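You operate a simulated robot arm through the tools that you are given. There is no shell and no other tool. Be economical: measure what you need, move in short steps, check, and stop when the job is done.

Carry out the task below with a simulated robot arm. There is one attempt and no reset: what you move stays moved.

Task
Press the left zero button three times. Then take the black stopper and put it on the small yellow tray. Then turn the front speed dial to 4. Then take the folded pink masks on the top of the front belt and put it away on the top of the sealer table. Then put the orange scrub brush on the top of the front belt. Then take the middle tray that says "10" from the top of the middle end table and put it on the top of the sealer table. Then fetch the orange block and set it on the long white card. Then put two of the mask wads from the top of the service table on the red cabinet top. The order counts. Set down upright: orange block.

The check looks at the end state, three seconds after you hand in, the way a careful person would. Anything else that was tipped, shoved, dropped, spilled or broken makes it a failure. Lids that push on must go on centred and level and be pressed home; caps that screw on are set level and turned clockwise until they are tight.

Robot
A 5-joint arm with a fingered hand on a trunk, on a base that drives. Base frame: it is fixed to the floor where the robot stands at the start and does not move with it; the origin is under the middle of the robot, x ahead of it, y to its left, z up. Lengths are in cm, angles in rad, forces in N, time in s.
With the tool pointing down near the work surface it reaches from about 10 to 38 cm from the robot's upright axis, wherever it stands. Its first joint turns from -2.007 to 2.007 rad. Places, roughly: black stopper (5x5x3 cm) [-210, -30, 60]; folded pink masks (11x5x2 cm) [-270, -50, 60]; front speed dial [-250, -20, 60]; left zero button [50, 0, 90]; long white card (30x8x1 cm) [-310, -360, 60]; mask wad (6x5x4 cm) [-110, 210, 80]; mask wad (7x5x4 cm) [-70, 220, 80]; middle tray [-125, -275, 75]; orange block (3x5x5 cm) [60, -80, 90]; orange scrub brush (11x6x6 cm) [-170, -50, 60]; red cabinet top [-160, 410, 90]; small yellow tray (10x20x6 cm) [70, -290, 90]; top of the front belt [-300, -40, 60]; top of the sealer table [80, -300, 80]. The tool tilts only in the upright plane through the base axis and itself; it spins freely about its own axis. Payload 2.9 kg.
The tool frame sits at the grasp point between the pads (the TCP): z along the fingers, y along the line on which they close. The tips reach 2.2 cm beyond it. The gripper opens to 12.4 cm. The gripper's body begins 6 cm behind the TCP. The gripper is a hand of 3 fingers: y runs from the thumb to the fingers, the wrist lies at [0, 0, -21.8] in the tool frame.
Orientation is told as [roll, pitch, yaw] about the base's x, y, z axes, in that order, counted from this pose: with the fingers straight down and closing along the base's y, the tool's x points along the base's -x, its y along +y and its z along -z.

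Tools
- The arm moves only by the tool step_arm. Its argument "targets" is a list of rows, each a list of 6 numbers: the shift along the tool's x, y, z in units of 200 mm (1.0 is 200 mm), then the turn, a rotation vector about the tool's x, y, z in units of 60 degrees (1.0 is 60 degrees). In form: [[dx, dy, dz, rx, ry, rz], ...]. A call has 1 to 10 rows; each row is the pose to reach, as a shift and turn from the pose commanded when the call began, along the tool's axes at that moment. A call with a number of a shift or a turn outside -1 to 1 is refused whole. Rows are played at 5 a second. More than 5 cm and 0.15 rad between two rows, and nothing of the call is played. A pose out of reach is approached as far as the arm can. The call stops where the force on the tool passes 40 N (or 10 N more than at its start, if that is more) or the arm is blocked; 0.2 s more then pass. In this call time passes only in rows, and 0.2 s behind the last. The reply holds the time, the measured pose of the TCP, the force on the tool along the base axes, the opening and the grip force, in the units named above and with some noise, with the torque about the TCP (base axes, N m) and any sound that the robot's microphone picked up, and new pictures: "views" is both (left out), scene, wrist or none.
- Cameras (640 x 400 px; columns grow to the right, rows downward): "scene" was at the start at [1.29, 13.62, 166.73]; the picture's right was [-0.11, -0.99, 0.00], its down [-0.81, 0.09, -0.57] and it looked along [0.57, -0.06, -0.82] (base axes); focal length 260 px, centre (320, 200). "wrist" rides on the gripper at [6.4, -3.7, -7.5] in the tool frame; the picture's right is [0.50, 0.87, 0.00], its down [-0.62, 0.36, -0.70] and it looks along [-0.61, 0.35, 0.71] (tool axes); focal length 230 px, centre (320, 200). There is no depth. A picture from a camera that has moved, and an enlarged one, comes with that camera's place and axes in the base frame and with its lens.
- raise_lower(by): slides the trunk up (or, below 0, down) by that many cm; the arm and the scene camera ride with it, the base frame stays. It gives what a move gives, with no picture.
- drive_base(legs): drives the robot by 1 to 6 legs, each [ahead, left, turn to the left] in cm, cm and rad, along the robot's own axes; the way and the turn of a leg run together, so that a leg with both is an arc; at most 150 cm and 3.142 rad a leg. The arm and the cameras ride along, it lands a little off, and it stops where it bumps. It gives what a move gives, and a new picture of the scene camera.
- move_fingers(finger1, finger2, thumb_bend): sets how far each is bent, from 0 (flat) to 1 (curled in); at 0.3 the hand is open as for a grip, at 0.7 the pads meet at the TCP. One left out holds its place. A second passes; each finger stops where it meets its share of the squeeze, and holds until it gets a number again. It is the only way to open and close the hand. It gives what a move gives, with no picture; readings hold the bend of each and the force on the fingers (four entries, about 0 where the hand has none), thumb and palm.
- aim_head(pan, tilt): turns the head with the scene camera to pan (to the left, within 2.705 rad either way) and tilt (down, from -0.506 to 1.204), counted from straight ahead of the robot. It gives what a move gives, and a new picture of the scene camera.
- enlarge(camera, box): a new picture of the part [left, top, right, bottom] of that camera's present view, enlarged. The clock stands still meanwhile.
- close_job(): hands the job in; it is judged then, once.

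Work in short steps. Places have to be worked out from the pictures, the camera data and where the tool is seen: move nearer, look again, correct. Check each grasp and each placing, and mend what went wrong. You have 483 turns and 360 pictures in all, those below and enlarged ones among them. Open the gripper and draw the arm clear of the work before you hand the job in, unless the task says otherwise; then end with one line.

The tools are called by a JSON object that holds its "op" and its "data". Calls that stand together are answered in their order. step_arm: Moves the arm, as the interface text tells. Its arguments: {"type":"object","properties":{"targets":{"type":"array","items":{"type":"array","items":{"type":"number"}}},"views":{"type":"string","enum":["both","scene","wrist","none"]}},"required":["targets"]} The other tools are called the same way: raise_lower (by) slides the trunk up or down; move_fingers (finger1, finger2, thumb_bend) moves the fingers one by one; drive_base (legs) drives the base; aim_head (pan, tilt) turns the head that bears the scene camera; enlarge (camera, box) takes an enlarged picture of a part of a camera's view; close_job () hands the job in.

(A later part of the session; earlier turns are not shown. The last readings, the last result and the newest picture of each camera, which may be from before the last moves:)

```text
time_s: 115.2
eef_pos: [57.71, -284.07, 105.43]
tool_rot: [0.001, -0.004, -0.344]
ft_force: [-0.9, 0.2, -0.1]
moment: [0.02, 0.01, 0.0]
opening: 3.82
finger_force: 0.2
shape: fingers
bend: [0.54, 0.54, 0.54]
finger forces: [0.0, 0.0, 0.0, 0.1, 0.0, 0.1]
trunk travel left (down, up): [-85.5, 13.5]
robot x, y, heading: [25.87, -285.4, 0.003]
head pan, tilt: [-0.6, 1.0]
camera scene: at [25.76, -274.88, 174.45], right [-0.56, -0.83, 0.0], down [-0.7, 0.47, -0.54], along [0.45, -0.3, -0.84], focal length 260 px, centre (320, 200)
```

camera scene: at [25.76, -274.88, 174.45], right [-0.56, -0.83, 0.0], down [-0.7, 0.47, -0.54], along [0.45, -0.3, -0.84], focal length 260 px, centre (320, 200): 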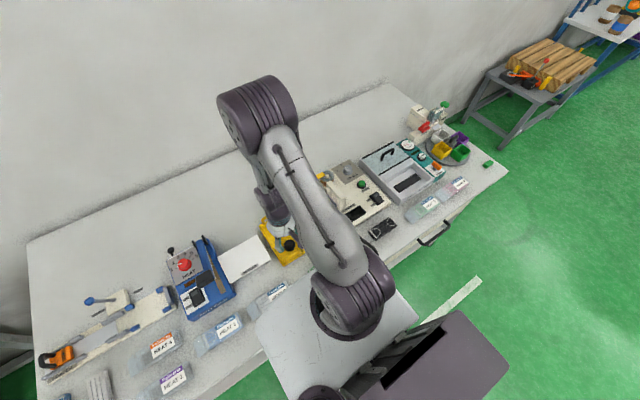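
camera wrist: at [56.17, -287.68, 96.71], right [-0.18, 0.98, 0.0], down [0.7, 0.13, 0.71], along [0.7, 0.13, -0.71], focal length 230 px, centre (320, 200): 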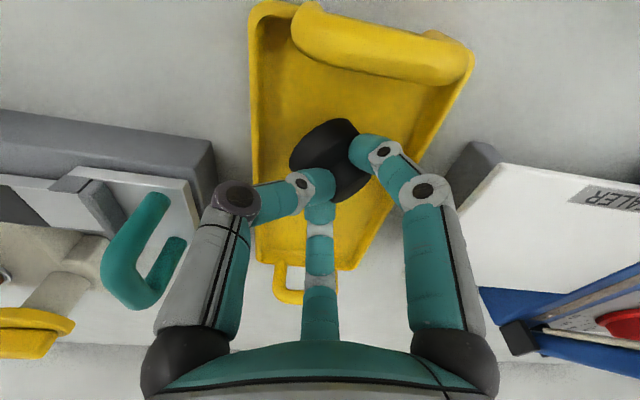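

Placed well. Now back out and drive to the front-belt panel for the speed dial.

{"op": "drive_base", "data": {"legs": [[-68, 0, 0], [0, 0, -1.57], [-150, 0, 0], [-150, 0, 0], [-32, 0, 0]]}}

```text
time_s: 138.4
eef_pos: [-30.47, 10.79, 105.42]
tool_rot: [0.001, -0.003, -1.97]
ft_force: [0.6, 0.0, 0.0]
moment: [0.03, -0.02, -0.04]
opening: 3.81
finger_force: 0.0
shape: fingers
bend: [0.54, 0.54, 0.54]
finger forces: [0.0, 0.0, 0.1, 0.0, 0.0, 0.0]
trunk travel left (down, up): [-85.5, 13.5]
robot x, y, heading: [-30.06, 42.39, -1.621]
head pan, tilt: [-0.6, 1.0]
camera scene: at [-19.29, 42.16, 174.45], right [-0.8, 0.61, 0.0], down [0.51, 0.67, -0.54], along [-0.33, -0.43, -0.84], focal length 260 px, centre (320, 200)
```

scene: 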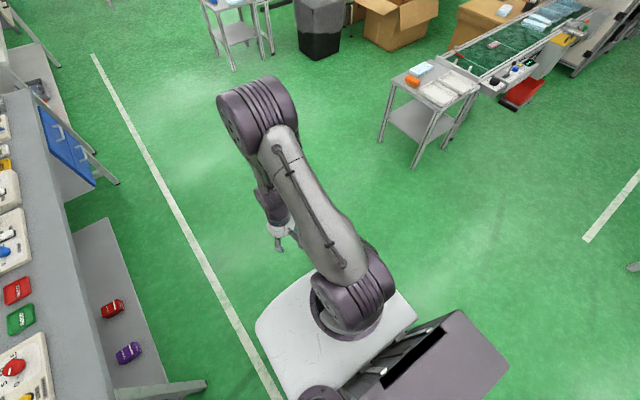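

Slide right along the belt to the dial, correcting heading.

{"op": "drive_base", "data": {"legs": [[0, 0, 0.05], [0, -150, 0], [0, -66, 0]]}}

{"op": "aim_head", "data": {"pan": 0.0, "tilt": 0.9}}

```text
time_s: 149.5
eef_pos: [-245.92, 11.67, 105.39]
tool_rot: [0.002, -0.005, -1.928]
ft_force: [-0.2, -0.3, 0.2]
moment: [0.01, 0.02, 0.0]
opening: 3.84
finger_force: 0.1
shape: fingers
bend: [0.54, 0.54, 0.54]
finger forces: [0.0, 0.1, 0.1, 0.1, 0.1, 0.0]
trunk travel left (down, up): [-85.5, 13.5]
robot x, y, heading: [-246.4, 43.38, -1.579]
head pan, tilt: [-0.6, 1.0]
camera scene: at [-235.93, 43.4, 174.45], right [-0.82, 0.57, 0.0], down [0.48, 0.69, -0.54], along [-0.31, -0.44, -0.84], focal length 260 px, centre (320, 200)
```

scene: 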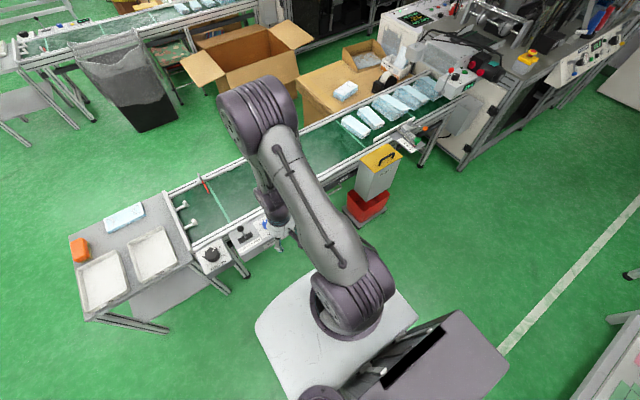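

```text
time_s: 150.5
eef_pos: [-245.87, 11.54, 105.52]
tool_rot: [0.002, -0.004, -1.927]
ft_force: [-0.3, 0.6, 0.3]
moment: [0.03, 0.01, 0.02]
opening: 3.79
finger_force: 0.0
shape: fingers
bend: [0.54, 0.54, 0.54]
finger forces: [0.1, 0.0, 0.1, 0.0, 0.0, 0.0]
trunk travel left (down, up): [-85.5, 13.5]
robot x, y, heading: [-246.14, 43.15, -1.584]
head pan, tilt: [0.0, 0.901]
camera scene: at [-232.03, 41.56, 175.17], right [-1.0, 0.01, 0.0], down [0.01, 0.78, -0.62], along [-0.01, -0.62, -0.78], focal length 260 px, centre (320, 200)
```

scene: 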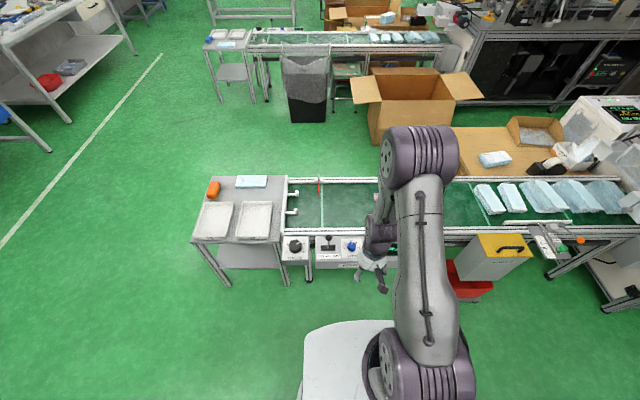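

Dial at ≈(-248,-17.5). Drive 26 ahead and lower the trunk.

{"op": "drive_base", "data": {"legs": [[20, -2, 0.005], [6, 0, 0]]}}

{"op": "raise_lower", "data": {"by": -26}}

{"op": "step_arm", "data": {"targets": [[0.06, -0.02, 0, 0, 0, -0.11], [0.06, -0.02, 0, 0, 0, -0.22], [0.06, -0.02, 0, 0, 0, -0.333]], "views": "both"}}

```text
time_s: 152.7
eef_pos: [-247.79, -14.48, 105.45]
tool_rot: [0.003, -0.004, -1.922]
ft_force: [1.2, -0.2, 0.4]
moment: [0.03, 0.02, 0.03]
opening: 3.81
finger_force: 0.0
shape: fingers
bend: [0.54, 0.54, 0.54]
finger forces: [0.1, 0.0, 0.0, 0.0, 0.1, 0.0]
trunk travel left (down, up): [-85.5, 13.5]
robot x, y, heading: [-249.04, 16.71, -1.579]
head pan, tilt: [0.0, 0.901]
camera scene: at [-234.22, 15.55, 175.18], right [-1.0, 0.0, 0.0], down [0.0, 0.78, -0.62], along [0.0, -0.62, -0.78], focal length 260 px, centre (320, 200)
```

scene: 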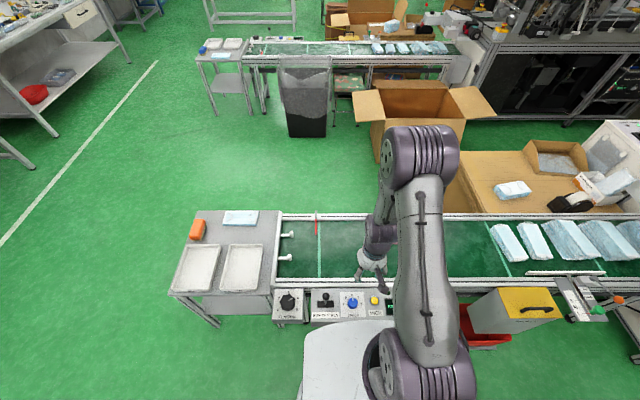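

```text
time_s: 155.3
eef_pos: [-247.82, -14.56, 79.52]
tool_rot: [0.001, -0.004, -1.921]
ft_force: [-0.3, -0.3, -0.2]
moment: [0.0, -0.02, 0.01]
opening: 3.84
finger_force: 0.1
shape: fingers
bend: [0.54, 0.54, 0.54]
finger forces: [0.0, 0.1, 0.0, 0.0, 0.1, 0.0]
trunk travel left (down, up): [-59.5, 39.5]
robot x, y, heading: [-248.65, 17.26, -1.575]
head pan, tilt: [0.0, 0.901]
```

```text
time_s: 156.2
eef_pos: [-247.89, -13.33, 79.49]
tool_rot: [-0.001, -0.007, -1.571]
ft_force: [-0.3, -0.2, 0.4]
moment: [0.04, -0.03, 0.01]
opening: 3.83
finger_force: 0.1
shape: fingers
bend: [0.54, 0.54, 0.54]
finger forces: [0.0, 0.0, 0.1, 0.1, 0.0, 0.1]
trunk travel left (down, up): [-59.5, 39.5]
robot x, y, heading: [-248.8, 16.93, -1.576]
head pan, tilt: [0.0, 0.901]
camera scene: at [-234.21, 15.48, 149.17], right [-1.0, 0.0, 0.0], down [0.0, 0.78, -0.62], along [0.0, -0.62, -0.78], focal length 260 px, centre (320, 200)
camera wrist: at [-251.48, -6.71, 86.9], right [0.87, 0.5, 0.0], down [0.36, -0.61, 0.7], along [0.35, -0.61, -0.71], focal length 230 px, centre (320, 200)
```

scene: 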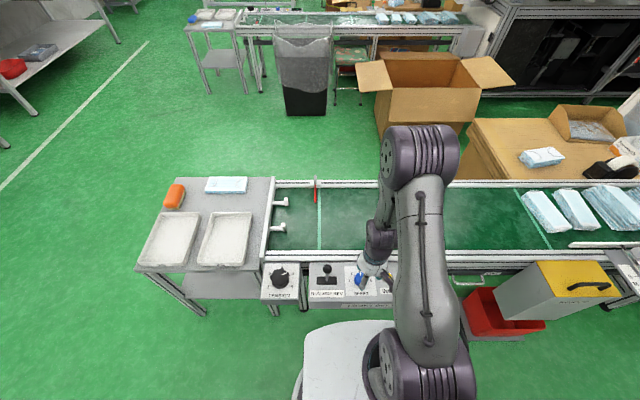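
wrist: 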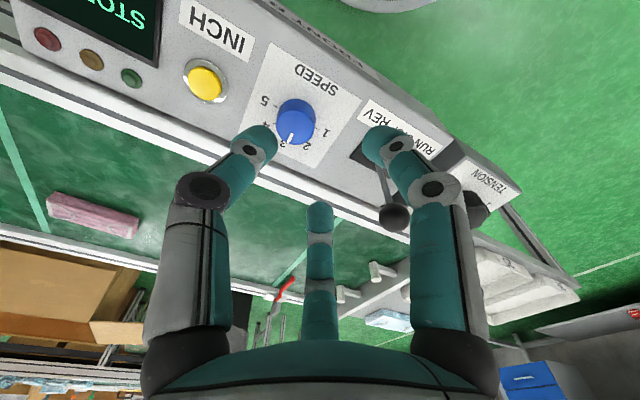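

Zoom on the speed knob and the nearby lever.

{"op": "enlarge", "data": {"camera": "wrist", "box": [220, 30, 420, 155]}}

{"op": "enlarge", "data": {"camera": "scene", "box": [300, 245, 420, 320]}}

```text
3.20 times, centred on (320, 92) of wrist
camera zoom: at [-251.48, -6.71, 86.9], right [0.87, 0.5, 0.0], down [0.36, -0.61, 0.7], along [0.35, -0.61, -0.71], focal length 736 px, centre (320, 544)
```

zoom: 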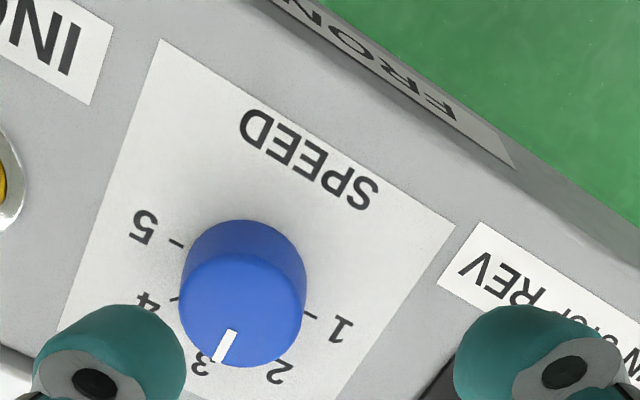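

```text
5.33 times, centred on (360, 282) of scene
camera zoom: at [-234.21, 15.48, 149.17], right [-1.0, 0.0, 0.0], down [0.0, 0.78, -0.62], along [0.0, -0.62, -0.78], focal length 1389 px, centre (107, -240)
```

zoom: 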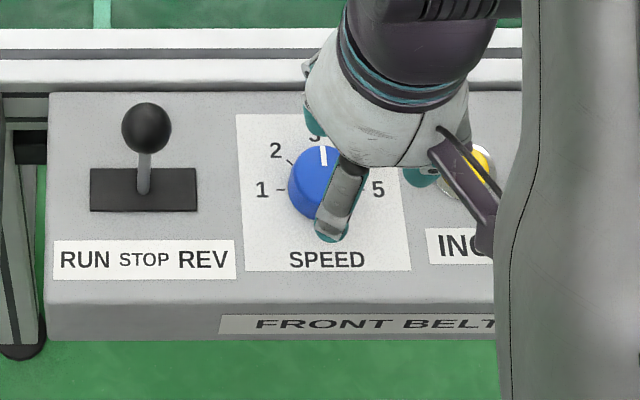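

Dial reads 3 at 12 o'clock; 4 lies 45° clockwise. Knob top ≈(-247.9,-18.5,62.6). Position above it with the fingers opened around it.

{"op": "move_fingers", "data": {"finger1": 0.44, "finger2": 0.44, "thumb_bend": 0.44}}

{"op": "step_arm", "data": {"targets": [[-0.13, 0, 0.1, 0, 0, 0], [-0.26, 0, 0.3, 0, 0, 0], [-0.26, 0, 0.5, 0, 0, 0]], "views": "wrist"}}

{"op": "enlarge", "data": {"camera": "wrist", "box": [200, 20, 440, 170]}}

```text
time_s: 157.2
eef_pos: [-247.75, -13.3, 79.47]
tool_rot: [0.001, -0.004, -1.573]
ft_force: [-0.8, 0.1, -0.1]
moment: [-0.05, -0.05, -0.02]
opening: 6.56
finger_force: 0.0
shape: fingers
bend: [0.44, 0.44, 0.44]
finger forces: [0.0, 0.0, 0.1, 0.0, 0.0, 0.1]
trunk travel left (down, up): [-59.5, 39.5]
robot x, y, heading: [-249.08, 16.92, -1.575]
head pan, tilt: [0.0, 0.901]
```

```text
time_s: 157.9
eef_pos: [-247.97, -18.21, 69.26]
tool_rot: [0.002, -0.004, -1.574]
ft_force: [0.1, -0.4, -0.3]
moment: [0.0, 0.01, -0.01]
opening: 6.58
finger_force: 0.0
shape: fingers
bend: [0.44, 0.44, 0.44]
finger forces: [0.0, 0.0, 0.1, 0.1, 0.1, 0.0]
trunk travel left (down, up): [-59.5, 39.5]
robot x, y, heading: [-248.59, 16.97, -1.574]
head pan, tilt: [0.0, 0.901]
camera wrist: at [-251.62, -11.77, 76.65], right [0.87, 0.5, 0.0], down [0.35, -0.62, 0.7], along [0.35, -0.61, -0.71], focal length 230 px, centre (320, 200)
```

wrist: 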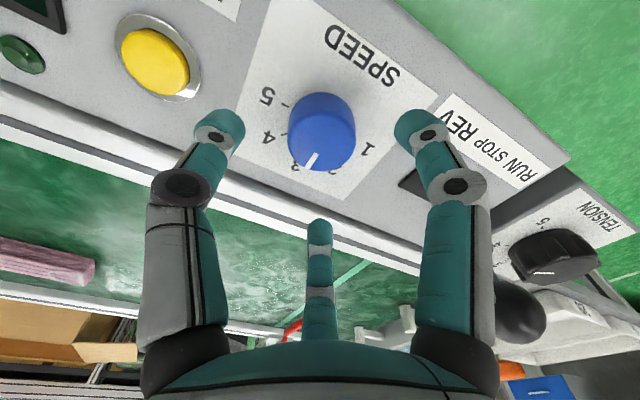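

```text
2.67 times, centred on (320, 95) of wrist
camera zoom: at [-251.62, -11.77, 76.65], right [0.87, 0.5, 0.0], down [0.35, -0.62, 0.7], along [0.35, -0.61, -0.71], focal length 614 px, centre (320, 480)
```

zoom: 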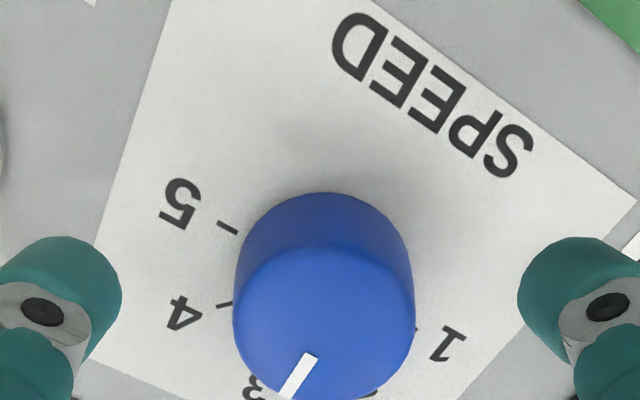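

Knob centre ≈(-247.6,-18.6). Correct slightly, descend to 63.6.

{"op": "step_arm", "data": {"targets": [[-0.017, 0.015, 0.1, 0, 0, 0], [-0.017, 0.015, 0.2, 0, 0, 0], [-0.017, 0.015, 0.28, 0, 0, 0]], "views": "wrist"}}

```text
time_s: 158.6
eef_pos: [-247.51, -18.74, 65.23]
tool_rot: [0.001, -0.005, -1.571]
ft_force: [-0.1, 2.0, 21.5]
moment: [0.55, -0.03, -0.04]
opening: 6.64
finger_force: 10.3
shape: fingers
bend: [0.43, 0.44, 0.44]
finger forces: [12.9, 2.3, 0.0, 0.1, 6.7, 0.0]
trunk travel left (down, up): [-59.5, 39.5]
robot x, y, heading: [-248.67, 17.08, -1.577]
head pan, tilt: [0.0, 0.901]
stopped in row 3: the force on the tool passed its limit at 70 N (the readings are from after the stop); the commanded pose is now the measured one
camera wrist: at [-251.27, -12.27, 72.75], right [0.87, 0.5, 0.0], down [0.35, -0.61, 0.7], along [0.35, -0.61, -0.71], focal length 230 px, centre (320, 200)
```

wrist: 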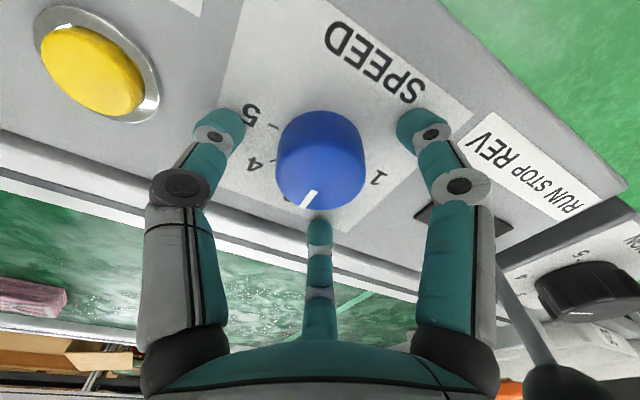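

Fingertips reached the panel face. Raise 0.5 cm and close on the knob.

{"op": "step_arm", "data": {"targets": [[0, 0, -0.025, 0, 0, 0]], "views": "none"}}

{"op": "move_fingers", "data": {"finger1": 0.6, "finger2": 0.6, "thumb_bend": 0.6}}

{"op": "enlarge", "data": {"camera": "wrist", "box": [200, 60, 440, 210]}}

```text
time_s: 159.0
eef_pos: [-247.5, -18.86, 65.7]
tool_rot: [0.0, -0.004, -1.571]
ft_force: [0.2, 1.1, 0.3]
moment: [-0.01, -0.06, 0.01]
opening: 6.63
finger_force: 0.1
shape: fingers
bend: [0.44, 0.44, 0.44]
finger forces: [0.0, 0.0, 0.0, 0.0, 0.0, 0.0]
trunk travel left (down, up): [-59.5, 39.5]
robot x, y, heading: [-248.4, 16.96, -1.572]
head pan, tilt: [0.0, 0.901]
```

```text
time_s: 160.0
eef_pos: [-247.55, -18.76, 65.75]
tool_rot: [0.001, -0.003, -1.571]
ft_force: [-3.1, 2.9, -0.1]
moment: [0.04, 0.05, 0.0]
opening: 3.45
finger_force: 3.4
shape: fingers
bend: [0.55, 0.6, 0.56]
finger forces: [2.9, 0.0, 0.0, 0.0, 4.4, 0.0]
trunk travel left (down, up): [-59.5, 39.5]
robot x, y, heading: [-249.05, 17.03, -1.579]
head pan, tilt: [0.0, 0.901]
```

```text
2.67 times, centred on (320, 135) of wrist
camera zoom: at [-251.21, -12.3, 73.18], right [0.87, 0.5, 0.0], down [0.35, -0.62, 0.7], along [0.35, -0.61, -0.71], focal length 614 px, centre (320, 373)
```

zoom: 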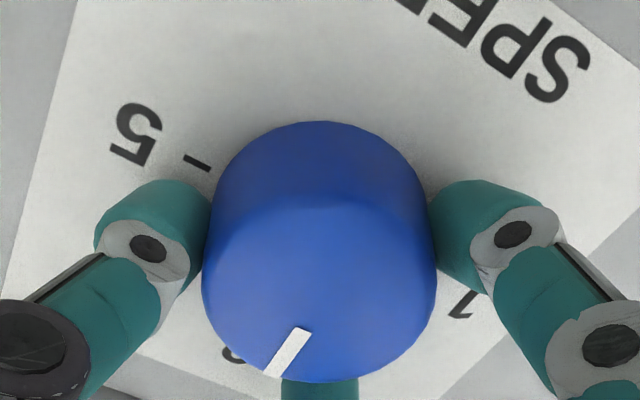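

Contact; squeeze a bit more, then rotate 45° clockwise in steps.

{"op": "move_fingers", "data": {"finger1": 0.68, "finger2": 0.68, "thumb_bend": 0.68}}

{"op": "step_arm", "data": {"targets": [[0, 0, 0, 0, 0, 0.125], [0, 0, 0, 0, 0, 0.25], [0, 0, 0, 0, 0, 0.375], [0, 0, 0, 0, 0, 0.5], [0, 0, 0, 0, 0, 0.625], [0, 0, 0, 0, 0, 0.75]], "views": "wrist"}}

{"op": "enlarge", "data": {"camera": "wrist", "box": [200, 60, 440, 210]}}

```text
time_s: 161.0
eef_pos: [-247.57, -18.8, 65.73]
tool_rot: [-0.001, -0.003, -1.571]
ft_force: [-4.4, 1.6, -0.1]
moment: [0.07, 0.13, 0.03]
opening: 3.31
finger_force: 11.0
shape: fingers
bend: [0.56, 0.64, 0.58]
finger forces: [7.8, 2.5, 0.0, 0.1, 12.3, 0.0]
trunk travel left (down, up): [-59.5, 39.5]
robot x, y, heading: [-249.13, 17.0, -1.577]
head pan, tilt: [0.0, 0.901]
```

```text
time_s: 162.4
eef_pos: [-247.8, -18.86, 65.71]
tool_rot: [0.005, -0.001, -2.363]
ft_force: [-16.5, -5.0, 9.0]
moment: [0.1, 0.57, 0.2]
opening: 3.21
finger_force: 15.4
shape: fingers
bend: [0.6, 0.63, 0.57]
finger forces: [8.0, 3.4, 0.1, 0.0, 19.9, 0.0]
trunk travel left (down, up): [-59.5, 39.5]
robot x, y, heading: [-249.08, 16.86, -1.573]
head pan, tilt: [0.0, 0.901]
camera wrist: at [-245.8, -11.62, 73.08], right [0.96, -0.26, 0.0], down [-0.19, -0.68, 0.7], along [-0.18, -0.68, -0.71], focal length 230 px, centre (320, 200)
```

wrist: 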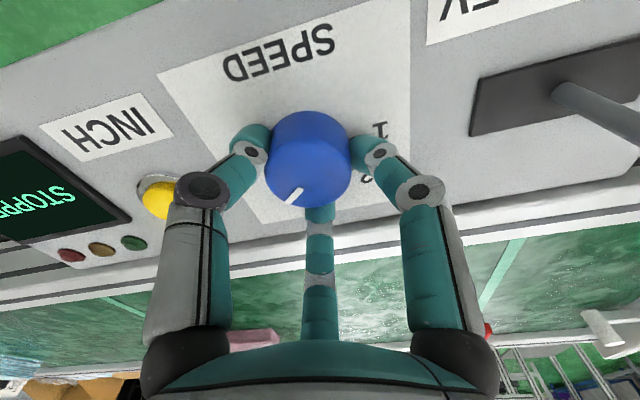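

```text
2.67 times, centred on (320, 135) of wrist
camera zoom: at [-245.8, -11.62, 73.08], right [0.96, -0.26, 0.0], down [-0.19, -0.68, 0.7], along [-0.18, -0.68, -0.71], focal length 614 px, centre (320, 373)
```

zoom: 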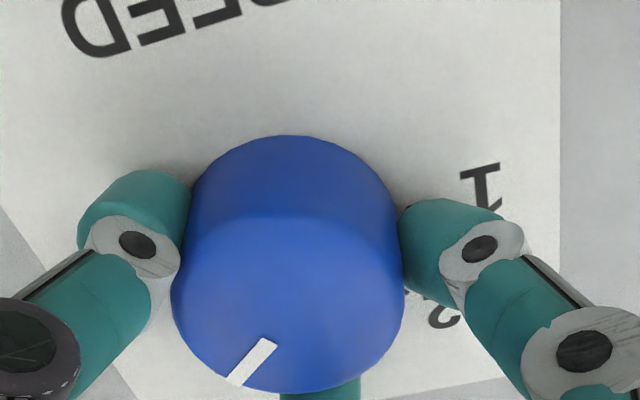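

Pointer followed the hand. Release and look at it.

{"op": "move_fingers", "data": {"finger1": 0.44, "finger2": 0.44, "thumb_bend": 0.44}}

{"op": "step_arm", "data": {"targets": [[0, 0, -0.15, 0, 0, 0], [0, 0, -0.35, 0, 0, 0], [0, 0, -0.55, 0, 0, 0], [0.1, 0.1, -0.7, 0, 0, 0]], "views": "wrist"}}

{"op": "enlarge", "data": {"camera": "wrist", "box": [200, 0, 440, 150]}}

```text
time_s: 163.4
eef_pos: [-247.6, -18.87, 65.65]
tool_rot: [0.004, -0.004, -2.356]
ft_force: [0.2, -0.2, 0.3]
moment: [0.0, 0.02, 0.0]
opening: 6.56
finger_force: 0.0
shape: fingers
bend: [0.44, 0.44, 0.44]
finger forces: [0.1, 0.0, 0.0, 0.1, 0.0, 0.1]
trunk travel left (down, up): [-59.5, 39.5]
robot x, y, heading: [-248.63, 17.02, -1.573]
head pan, tilt: [0.0, 0.901]
```

```text
time_s: 164.4
eef_pos: [-244.45, -18.46, 79.79]
tool_rot: [0.001, -0.003, -2.359]
ft_force: [0.4, 0.2, 0.3]
moment: [-0.01, -0.02, -0.03]
opening: 6.58
finger_force: 0.0
shape: fingers
bend: [0.44, 0.44, 0.44]
finger forces: [0.0, 0.1, 0.0, 0.1, 0.1, 0.0]
trunk travel left (down, up): [-59.5, 39.5]
robot x, y, heading: [-249.02, 17.03, -1.576]
head pan, tilt: [0.0, 0.901]
camera wrist: at [-242.6, -11.27, 87.2], right [0.97, -0.26, 0.0], down [-0.19, -0.69, 0.7], along [-0.18, -0.68, -0.71], focal length 230 px, centre (320, 200)
```

wrist: 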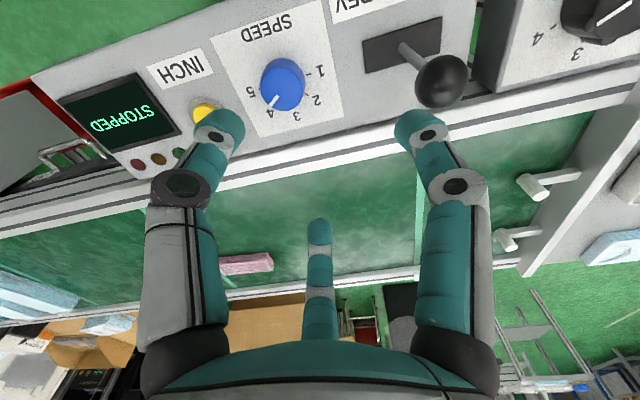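

```text
2.67 times, centred on (320, 75) of wrist
camera zoom: at [-242.6, -11.27, 87.2], right [0.97, -0.26, 0.0], down [-0.19, -0.69, 0.7], along [-0.18, -0.68, -0.71], focal length 614 px, centre (320, 533)
```

zoom: 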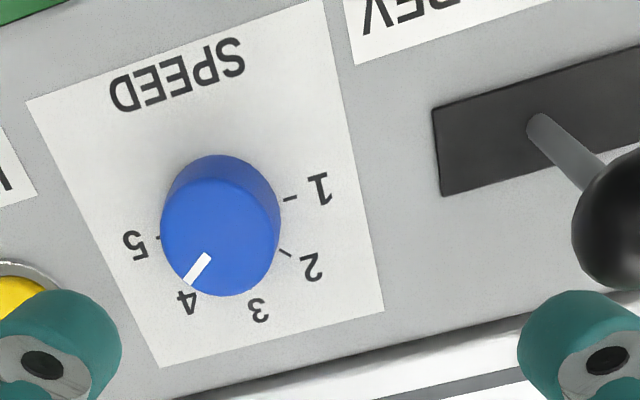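

The dial is at 4. The pink masks are at ≈(-269,-48), best reached from the far side of the belt. Raise, and drive around the end table.

{"op": "raise_lower", "data": {"by": 22}}

{"op": "drive_base", "data": {"legs": [[-30, 0, 0], [0, 139, 0], [150, 0, 0], [0, 0, 1.571], [0, 0, 1.571]]}}

{"op": "aim_head", "data": {"pan": 1.2, "tilt": 0.6}}

```text
time_s: 166.7
eef_pos: [-244.63, -18.69, 101.63]
tool_rot: [0.005, -0.003, -2.358]
ft_force: [0.1, 0.4, 0.5]
moment: [-0.02, -0.06, 0.05]
opening: 6.6
finger_force: 0.2
shape: fingers
bend: [0.44, 0.44, 0.44]
finger forces: [0.1, 0.1, 0.1, 0.1, 0.0, 0.1]
trunk travel left (down, up): [-81.5, 17.5]
robot x, y, heading: [-248.93, 16.96, -1.572]
head pan, tilt: [0.0, 0.901]
```

```text
time_s: 189.8
eef_pos: [-125.0, -72.93, 101.68]
tool_rot: [0.002, -0.001, 0.793]
ft_force: [0.1, -0.4, 0.0]
moment: [0.0, 0.0, 0.02]
opening: 6.56
finger_force: 0.1
shape: fingers
bend: [0.44, 0.44, 0.44]
finger forces: [0.0, 0.0, 0.1, 0.0, 0.0, 0.0]
trunk travel left (down, up): [-81.5, 17.5]
robot x, y, heading: [-120.49, -108.15, 1.572]
head pan, tilt: [0.0, 0.901]
camera scene: at [-134.87, -107.1, 171.17], right [1.0, 0.01, 0.0], down [0.0, -0.78, -0.62], along [0.0, 0.62, -0.78], focal length 260 px, centre (320, 200)
```

scene: 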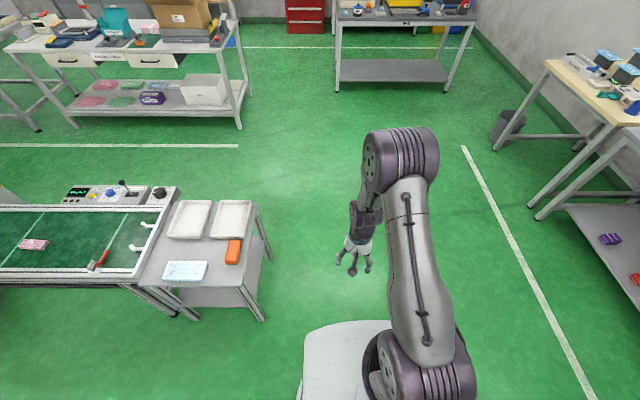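

```text
time_s: 191.2
eef_pos: [-124.99, -72.85, 101.77]
tool_rot: [0.005, -0.003, 0.791]
ft_force: [0.3, 0.1, -0.4]
moment: [-0.03, 0.0, 0.01]
opening: 6.57
finger_force: 0.0
shape: fingers
bend: [0.44, 0.44, 0.44]
finger forces: [0.1, 0.0, 0.0, 0.0, 0.0, 0.0]
trunk travel left (down, up): [-81.5, 17.5]
robot x, y, heading: [-120.68, -108.7, 1.582]
head pan, tilt: [1.201, 0.6]
camera scene: at [-143.08, -111.48, 173.65], right [0.36, 0.93, 0.0], down [0.53, -0.2, -0.82], along [-0.77, 0.29, -0.57], focal length 260 px, centre (320, 200)
```

scene: 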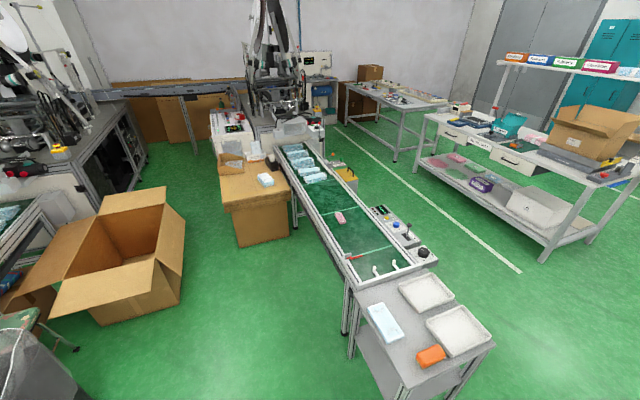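

Corridor on the far side is clear. Slide left (−x) to x≈-268.

{"op": "drive_base", "data": {"legs": [[0, 100, 0], [0, 47, 0]]}}

{"op": "aim_head", "data": {"pan": 0.15, "tilt": 0.95}}

```text
time_s: 198.8
eef_pos: [-272.08, -72.39, 101.68]
tool_rot: [0.004, -0.001, 0.777]
ft_force: [0.6, -0.4, -0.3]
moment: [0.0, -0.02, -0.03]
opening: 6.6
finger_force: 0.1
shape: fingers
bend: [0.44, 0.44, 0.44]
finger forces: [0.0, 0.0, 0.0, 0.0, 0.0, 0.0]
trunk travel left (down, up): [-81.5, 17.5]
robot x, y, heading: [-267.87, -107.94, 1.561]
head pan, tilt: [1.201, 0.6]
camera scene: at [-290.72, -110.78, 173.65], right [0.37, 0.93, 0.0], down [0.52, -0.21, -0.83], along [-0.77, 0.31, -0.56], focal length 260 px, centre (320, 200)
```

scene: 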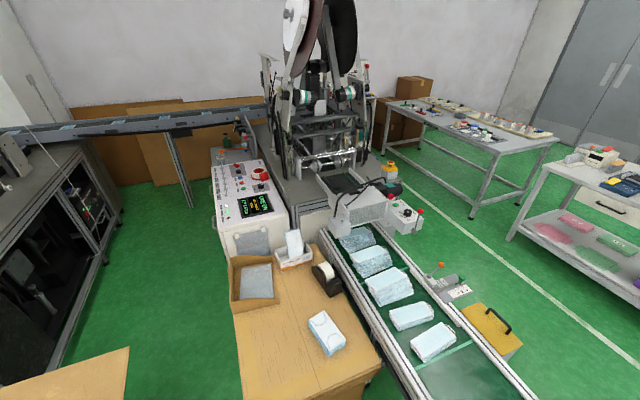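

```text
time_s: 200.2
eef_pos: [-272.07, -72.34, 101.72]
tool_rot: [0.002, -0.004, 0.777]
ft_force: [0.1, 0.4, -0.8]
moment: [0.0, -0.02, 0.0]
opening: 6.57
finger_force: 0.0
shape: fingers
bend: [0.44, 0.44, 0.44]
finger forces: [0.0, 0.0, 0.0, 0.0, 0.0, 0.0]
trunk travel left (down, up): [-81.5, 17.5]
robot x, y, heading: [-268.09, -108.04, 1.561]
head pan, tilt: [0.15, 0.949]
camera scene: at [-283.53, -106.85, 170.81], right [0.99, 0.14, 0.0], down [0.11, -0.8, -0.58], along [-0.08, 0.58, -0.81], focal length 260 px, centre (320, 200)
```

scene: 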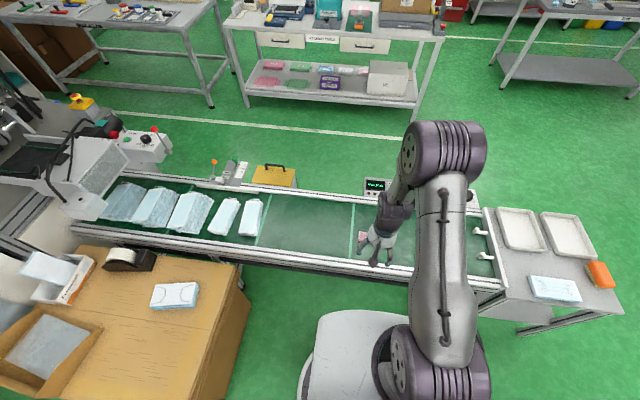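

Drive 23 ahead so the masks come within reach, lower the trunk and look with the wrist camera.

{"op": "drive_base", "data": {"legs": [[23, 0, 0.01]]}}

{"op": "raise_lower", "data": {"by": -22}}

{"op": "step_arm", "data": {"targets": [[0.02, 0, 0, 0, 0, 0]], "views": "both"}}

```text
time_s: 201.8
eef_pos: [-272.36, -50.05, 101.68]
tool_rot: [0.004, -0.002, 0.788]
ft_force: [0.3, 0.0, -0.7]
moment: [-0.01, 0.01, 0.03]
opening: 6.61
finger_force: 0.0
shape: fingers
bend: [0.44, 0.44, 0.44]
finger forces: [0.0, 0.1, 0.1, 0.0, 0.1, 0.0]
trunk travel left (down, up): [-81.5, 17.5]
robot x, y, heading: [-267.91, -86.03, 1.571]
head pan, tilt: [0.15, 0.949]
camera scene: at [-283.45, -84.66, 170.81], right [0.99, 0.15, 0.0], down [0.12, -0.8, -0.58], along [-0.09, 0.58, -0.81], focal length 260 px, centre (320, 200)
```

scene: 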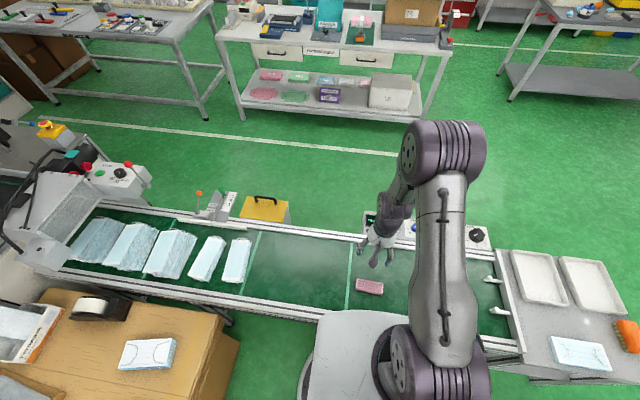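

```text
time_s: 204.2
eef_pos: [-272.49, -50.19, 79.78]
tool_rot: [0.003, -0.002, 0.789]
ft_force: [0.1, 0.6, 0.0]
moment: [0.0, -0.01, 0.05]
opening: 6.58
finger_force: 0.1
shape: fingers
bend: [0.44, 0.44, 0.44]
finger forces: [0.1, 0.0, 0.1, 0.0, 0.1, 0.0]
trunk travel left (down, up): [-59.5, 39.5]
robot x, y, heading: [-267.92, -85.97, 1.57]
head pan, tilt: [0.15, 0.949]
```

```text
time_s: 204.6
eef_pos: [-272.61, -50.4, 79.79]
tool_rot: [0.002, -0.003, 0.788]
ft_force: [-0.1, -1.1, -0.1]
moment: [-0.01, 0.03, 0.03]
opening: 6.58
finger_force: 0.1
shape: fingers
bend: [0.44, 0.44, 0.44]
finger forces: [0.0, 0.0, 0.0, 0.0, 0.1, 0.1]
trunk travel left (down, up): [-59.5, 39.5]
robot x, y, heading: [-267.78, -85.43, 1.572]
head pan, tilt: [0.15, 0.949]
camera scene: at [-283.46, -84.67, 148.81], right [0.99, 0.15, 0.0], down [0.12, -0.8, -0.58], along [-0.09, 0.58, -0.81], focal length 260 px, centre (320, 200)
camera wrist: at [-274.48, -57.54, 87.18], right [-0.97, 0.26, 0.0], down [0.18, 0.69, 0.7], along [0.18, 0.68, -0.71], focal length 230 px, centre (320, 200)
```

scene: 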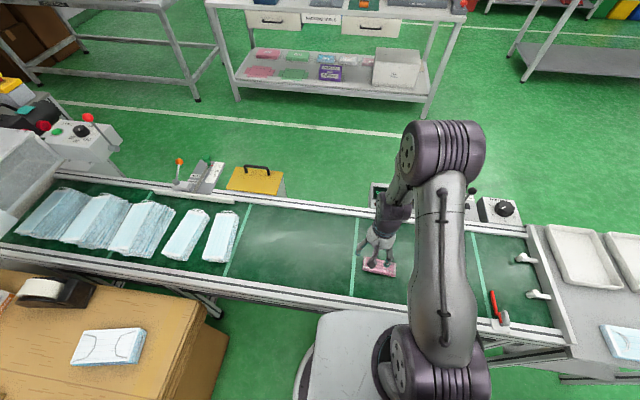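
wrist: 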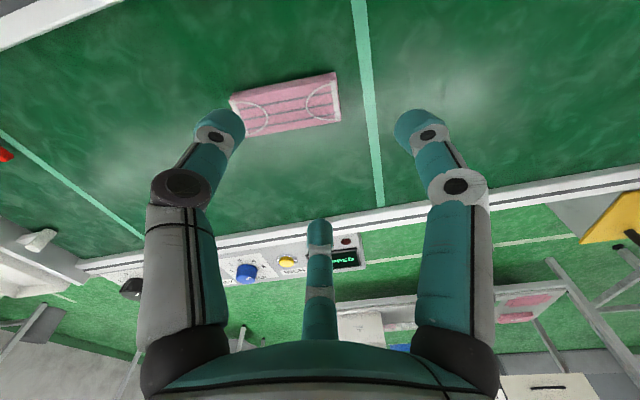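

Pink pack at ≈(-269.3,-49.8), long axis roughly along x. I'll align the thumb with its long axis (rotate) so the two fingers pinch its sides, and descend to z≈72.

{"op": "move_fingers", "data": {"finger1": 0.38, "finger2": 0.38, "thumb_bend": 0.26}}

{"op": "step_arm", "data": {"targets": [[-0.04, -0.03, 0.05, 0, 0, -0.125], [-0.08, -0.06, 0.1, 0, 0, -0.25], [-0.13, -0.096, 0.15, 0, 0, -0.375], [-0.13, -0.096, 0.2, 0, 0, -0.5], [-0.13, -0.096, 0.3, 0, 0, -0.63], [-0.13, -0.096, 0.38, 0, 0, -0.63]], "views": "both"}}

```text
time_s: 205.6
eef_pos: [-272.66, -50.52, 79.76]
tool_rot: [0.004, -0.003, 0.788]
ft_force: [-0.7, 0.0, -0.2]
moment: [0.0, 0.04, -0.02]
opening: 9.65
finger_force: 0.0
shape: fingers
bend: [0.38, 0.38, 0.26]
finger forces: [0.0, 0.0, 0.0, 0.0, 0.1, 0.1]
trunk travel left (down, up): [-59.5, 39.5]
robot x, y, heading: [-267.81, -85.82, 1.574]
head pan, tilt: [0.15, 0.949]
```

```text
time_s: 207.0
eef_pos: [-269.54, -49.84, 72.17]
tool_rot: [0.001, -0.002, 1.45]
ft_force: [0.3, 0.5, -0.3]
moment: [-0.01, 0.01, 0.0]
opening: 9.7
finger_force: 0.1
shape: fingers
bend: [0.38, 0.38, 0.26]
finger forces: [0.1, 0.1, 0.1, 0.0, 0.0, 0.1]
trunk travel left (down, up): [-59.5, 39.5]
robot x, y, heading: [-268.06, -85.8, 1.572]
head pan, tilt: [0.15, 0.949]
camera scene: at [-283.46, -84.64, 148.81], right [0.99, 0.15, 0.0], down [0.12, -0.8, -0.58], along [-0.09, 0.58, -0.81], focal length 260 px, centre (320, 200)
camera wrist: at [-266.6, -56.72, 79.59], right [-0.92, -0.39, 0.0], down [-0.28, 0.65, 0.7], along [-0.27, 0.65, -0.71], focal length 230 px, centre (320, 200)
```

scene: 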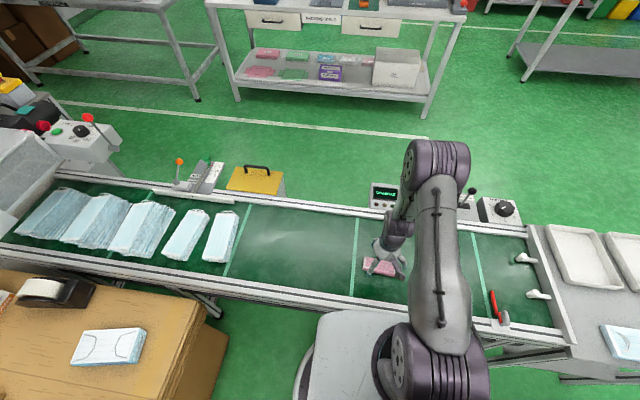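
wrist: 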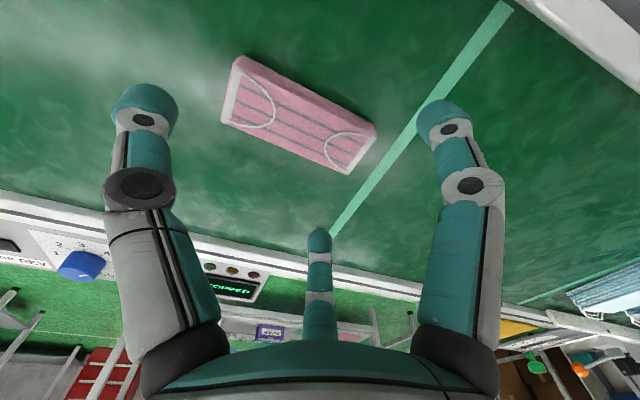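

Shift +1.4 cm in x to centre, descend toward the belt.

{"op": "step_arm", "data": {"targets": [[-0.007, -0.035, 0.08, 0, 0, 0.04], [-0.013, -0.069, 0.16, 0, 0, 0.04], [-0.013, -0.069, 0.24, 0, 0, 0.04]], "views": "wrist"}}

```text
time_s: 207.8
eef_pos: [-268.23, -49.71, 67.43]
tool_rot: [-0.001, -0.005, 1.408]
ft_force: [0.3, 0.1, 0.1]
moment: [-0.01, -0.04, 0.0]
opening: 9.69
finger_force: 0.0
shape: fingers
bend: [0.38, 0.38, 0.26]
finger forces: [0.0, 0.0, 0.0, 0.0, 0.0, 0.0]
trunk travel left (down, up): [-59.5, 39.5]
robot x, y, heading: [-268.14, -85.84, 1.574]
head pan, tilt: [0.15, 0.949]
camera wrist: at [-265.56, -56.57, 74.84], right [-0.94, -0.35, 0.0], down [-0.25, 0.66, 0.7], along [-0.25, 0.66, -0.71], focal length 230 px, centre (320, 200)
```

wrist: 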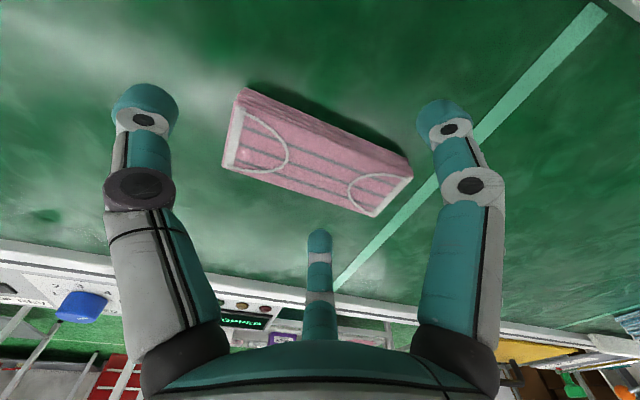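

Well centred. Descend 1.3 cm more and close fingers first, then thumb.

{"op": "step_arm", "data": {"targets": [[0, 0, 0.035, 0, 0, 0], [0, 0, 0.065, 0, 0, 0]], "views": "none"}}

{"op": "move_fingers", "data": {"finger1": 0.5, "finger2": 0.5, "thumb_bend": 0.36}}

{"op": "enlarge", "data": {"camera": "wrist", "box": [80, 40, 520, 315]}}

```text
time_s: 208.4
eef_pos: [-268.16, -49.7, 66.14]
tool_rot: [0.0, -0.003, 1.408]
ft_force: [-0.2, -0.1, -0.1]
moment: [0.01, -0.04, 0.01]
opening: 9.7
finger_force: 0.1
shape: fingers
bend: [0.38, 0.38, 0.26]
finger forces: [0.0, 0.1, 0.0, 0.0, 0.0, 0.0]
trunk travel left (down, up): [-59.5, 39.5]
robot x, y, heading: [-268.02, -86.13, 1.571]
head pan, tilt: [0.15, 0.949]
```

```text
time_s: 209.4
eef_pos: [-268.15, -49.69, 66.13]
tool_rot: [-0.001, -0.002, 1.408]
ft_force: [-0.6, 0.4, -0.5]
moment: [0.01, -0.01, 0.05]
opening: 7.02
finger_force: 0.1
shape: fingers
bend: [0.5, 0.5, 0.36]
finger forces: [0.0, 0.0, 0.1, 0.0, 0.1, 0.1]
trunk travel left (down, up): [-59.5, 39.5]
robot x, y, heading: [-268.06, -85.79, 1.576]
head pan, tilt: [0.15, 0.949]
```

```text
1.45 times, centred on (300, 178) of wrist
camera zoom: at [-265.57, -56.7, 73.56], right [-0.94, -0.35, 0.0], down [-0.25, 0.66, 0.7], along [-0.25, 0.66, -0.71], focal length 335 px, centre (349, 233)
```

zoom: 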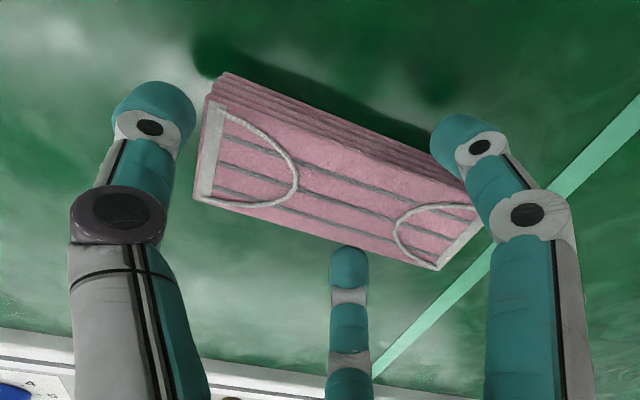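

No contact yet; lower a bit more then close further.

{"op": "step_arm", "data": {"targets": [[0, 0, 0.025, 0, 0, 0], [0, 0, 0.05, 0, 0, 0]], "views": "none"}}

{"op": "move_fingers", "data": {"finger1": 0.62, "finger2": 0.62, "thumb_bend": 0.4}}

{"op": "enlarge", "data": {"camera": "wrist", "box": [80, 40, 520, 315]}}

```text
time_s: 210.0
eef_pos: [-268.01, -49.68, 65.06]
tool_rot: [0.001, -0.004, 1.406]
ft_force: [-1.1, 0.4, -0.2]
moment: [0.02, 0.03, -0.02]
opening: 7.0
finger_force: 0.1
shape: fingers
bend: [0.5, 0.5, 0.36]
finger forces: [0.0, 0.1, 0.1, 0.0, 0.1, 0.0]
trunk travel left (down, up): [-59.5, 39.5]
robot x, y, heading: [-267.82, -85.63, 1.574]
head pan, tilt: [0.15, 0.949]
```

```text
time_s: 211.0
eef_pos: [-268.03, -49.8, 65.23]
tool_rot: [-0.001, -0.005, 1.407]
ft_force: [0.7, 0.6, -0.7]
moment: [0.01, -0.01, -0.03]
opening: 5.99
finger_force: 6.6
shape: fingers
bend: [0.54, 0.54, 0.39]
finger forces: [5.4, 5.7, 0.0, 0.0, 1.2, 0.0]
trunk travel left (down, up): [-59.5, 39.5]
robot x, y, heading: [-267.94, -86.02, 1.576]
head pan, tilt: [0.15, 0.949]
```

```text
1.45 times, centred on (300, 178) of wrist
camera zoom: at [-265.44, -56.63, 72.52], right [-0.94, -0.35, 0.0], down [-0.25, 0.66, 0.7], along [-0.25, 0.66, -0.71], focal length 335 px, centre (349, 233)
```

zoom: 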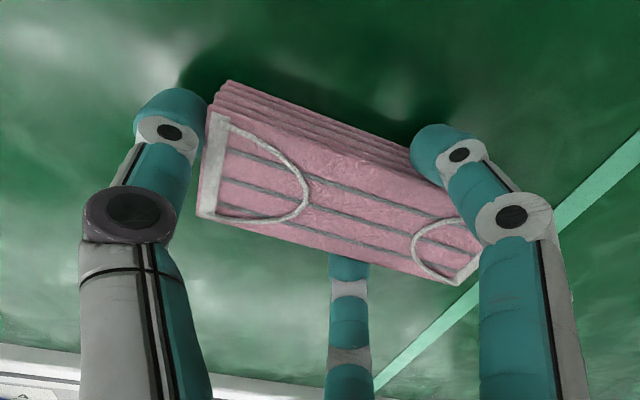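

Sides contacted, thumb just touching. Squeeze more and lift.

{"op": "move_fingers", "data": {"finger1": 0.75, "finger2": 0.75, "thumb_bend": 0.52}}

{"op": "step_arm", "data": {"targets": [[0, 0, -0.1, 0, 0, 0], [0, 0, -0.3, 0, 0, 0], [0, 0, -0.5, 0, 0, 0]], "views": "wrist"}}

```text
time_s: 212.0
eef_pos: [-268.01, -49.78, 65.13]
tool_rot: [-0.001, -0.004, 1.407]
ft_force: [0.8, 0.2, 2.4]
moment: [0.04, -0.11, 0.05]
opening: 4.92
finger_force: 13.6
shape: fingers
bend: [0.58, 0.52, 0.45]
finger forces: [9.2, 10.0, 0.0, 0.0, 8.7, 0.0]
trunk travel left (down, up): [-59.5, 39.5]
robot x, y, heading: [-268.29, -85.89, 1.575]
head pan, tilt: [0.15, 0.949]
```

```text
time_s: 212.8
eef_pos: [-267.83, -49.9, 74.8]
tool_rot: [0.0, -0.003, 1.406]
ft_force: [0.2, 0.3, -0.7]
moment: [0.0, 0.02, 0.0]
opening: 4.88
finger_force: 13.8
shape: fingers
bend: [0.58, 0.52, 0.45]
finger forces: [9.5, 10.1, 0.0, 0.0, 8.5, 0.1]
trunk travel left (down, up): [-59.5, 39.5]
robot x, y, heading: [-268.02, -85.82, 1.573]
head pan, tilt: [0.15, 0.949]
camera wrist: at [-265.21, -56.82, 82.32], right [-0.94, -0.35, 0.0], down [-0.25, 0.66, 0.7], along [-0.25, 0.66, -0.71], focal length 230 px, centre (320, 200)
```

wrist: 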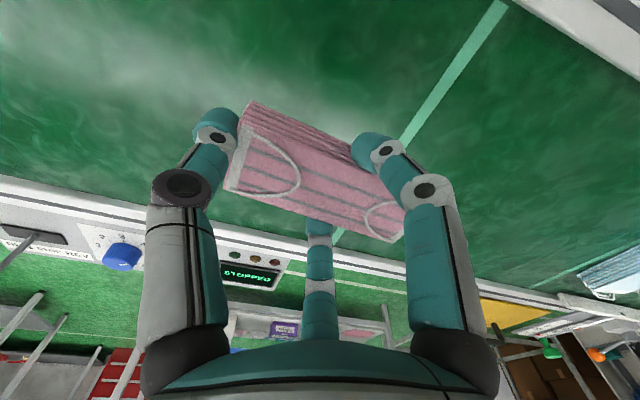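

Masks are held. Raise the trunk, back away, and test how far the arm can stretch at different heights (to plan placement on the sealer table).

{"op": "raise_lower", "data": {"by": 30}}

{"op": "drive_base", "data": {"legs": [[-22, 0, 0]]}}

{"op": "step_arm", "data": {"targets": [[-0.1, 0, -0.2, 0, 0, 0], [-0.2, 0, -0.4, 0, 0, 0], [-0.4, 0, -0.5, 0, 0, 0], [-0.6, 0, -0.5, 0, 0, 0], [-0.8, 0, -0.5, 0, 0, 0], [-1, 0, -0.5, 0, 0, 0]], "views": "none"}}

```text
time_s: 215.8
eef_pos: [-267.91, -49.85, 104.87]
tool_rot: [-0.001, -0.003, 1.405]
ft_force: [1.0, 0.6, -0.8]
moment: [0.02, 0.03, 0.01]
opening: 4.89
finger_force: 14.4
shape: fingers
bend: [0.58, 0.52, 0.45]
finger forces: [9.5, 10.1, 0.1, 0.1, 8.5, 0.0]
trunk travel left (down, up): [-89.5, 9.5]
robot x, y, heading: [-267.95, -85.87, 1.576]
head pan, tilt: [0.15, 0.949]
```

```text
time_s: 217.4
eef_pos: [-267.95, -71.33, 104.89]
tool_rot: [0.0, -0.004, 1.413]
ft_force: [-0.3, 0.7, -0.3]
moment: [0.0, 0.0, 0.03]
opening: 4.86
finger_force: 13.8
shape: fingers
bend: [0.58, 0.52, 0.45]
finger forces: [9.5, 10.0, 0.1, 0.0, 8.4, 0.0]
trunk travel left (down, up): [-89.5, 9.5]
robot x, y, heading: [-267.88, -107.21, 1.58]
head pan, tilt: [0.15, 0.949]
camera scene: at [-283.37, -106.18, 178.81], right [0.99, 0.16, 0.0], down [0.13, -0.8, -0.58], along [-0.09, 0.57, -0.81], focal length 260 px, centre (320, 200)
```

scene: 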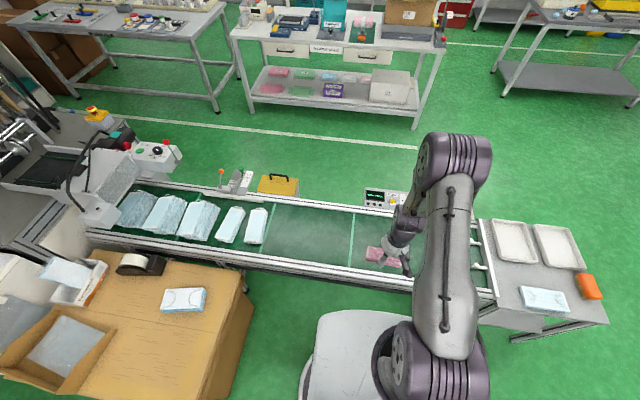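

```text
time_s: 218.8
eef_pos: [-264.81, -51.42, 114.51]
tool_rot: [0.0, 0.001, 1.411]
ft_force: [0.1, 1.0, 0.4]
moment: [-0.03, -0.01, -0.03]
opening: 4.71
finger_force: 13.9
shape: fingers
bend: [0.58, 0.52, 0.46]
finger forces: [9.8, 10.4, 0.1, 0.0, 7.3, 0.0]
trunk travel left (down, up): [-89.5, 9.5]
robot x, y, heading: [-267.76, -107.4, 1.576]
head pan, tilt: [0.15, 0.949]
```

Reach of 56 cm at this height is fine. Test further.

{"op": "step_arm", "data": {"targets": [[-0.2, 0, 0, 0, 0, 0], [-0.4, 0, 0, 0, 0, 0], [-0.6, 0, 0, 0, 0, 0], [-0.8, 0, 0, 0, 0, 0]], "views": "none"}}

```text
time_s: 219.8
eef_pos: [-263.89, -48.89, 114.67]
tool_rot: [0.001, -0.005, 1.411]
ft_force: [0.0, -0.5, -0.3]
moment: [0.01, -0.01, -0.02]
opening: 4.69
finger_force: 13.7
shape: fingers
bend: [0.58, 0.52, 0.46]
finger forces: [9.7, 10.3, 0.0, 0.0, 7.1, 0.1]
out of reach, approached as far as the arm can: row 1, 2, 3, 4
trunk travel left (down, up): [-89.5, 9.5]
robot x, y, heading: [-267.68, -107.64, 1.577]
head pan, tilt: [0.15, 0.949]
```

{"op": "step_arm", "data": {"targets": [[0, 0, -0.2, 0, 0, 0], [-0.1, 0, -0.4, 0, 0, 0], [-0.3, 0, -0.6, 0, 0, 0], [-0.5, 0, -0.6, 0, 0, 0]], "views": "none"}}

{"op": "step_arm", "data": {"targets": [[0, 0, 0.2, 0, 0, 0], [0, 0, 0.4, 0, 0, 0], [0, 0, 0.6, 0, 0, 0], [0, 0, 0.8, 0, 0, 0], [0, 0, 1.0, 0, 0, 0]], "views": "none"}}

```text
refused: row 3 steps farther than a row can; nothing moved
```

```text
time_s: 221.1
eef_pos: [-263.87, -51.53, 97.12]
tool_rot: [0.001, -0.006, 1.412]
ft_force: [-0.5, -0.4, -0.7]
moment: [0.0, 0.0, 0.02]
opening: 4.57
finger_force: 12.7
shape: fingers
bend: [0.58, 0.52, 0.46]
finger forces: [9.7, 10.2, 0.0, 0.1, 6.5, 0.1]
out of reach, approached as far as the arm can: row 2, 3, 4, 5
trunk travel left (down, up): [-89.5, 9.5]
robot x, y, heading: [-268.02, -107.42, 1.575]
head pan, tilt: [0.15, 0.949]
```

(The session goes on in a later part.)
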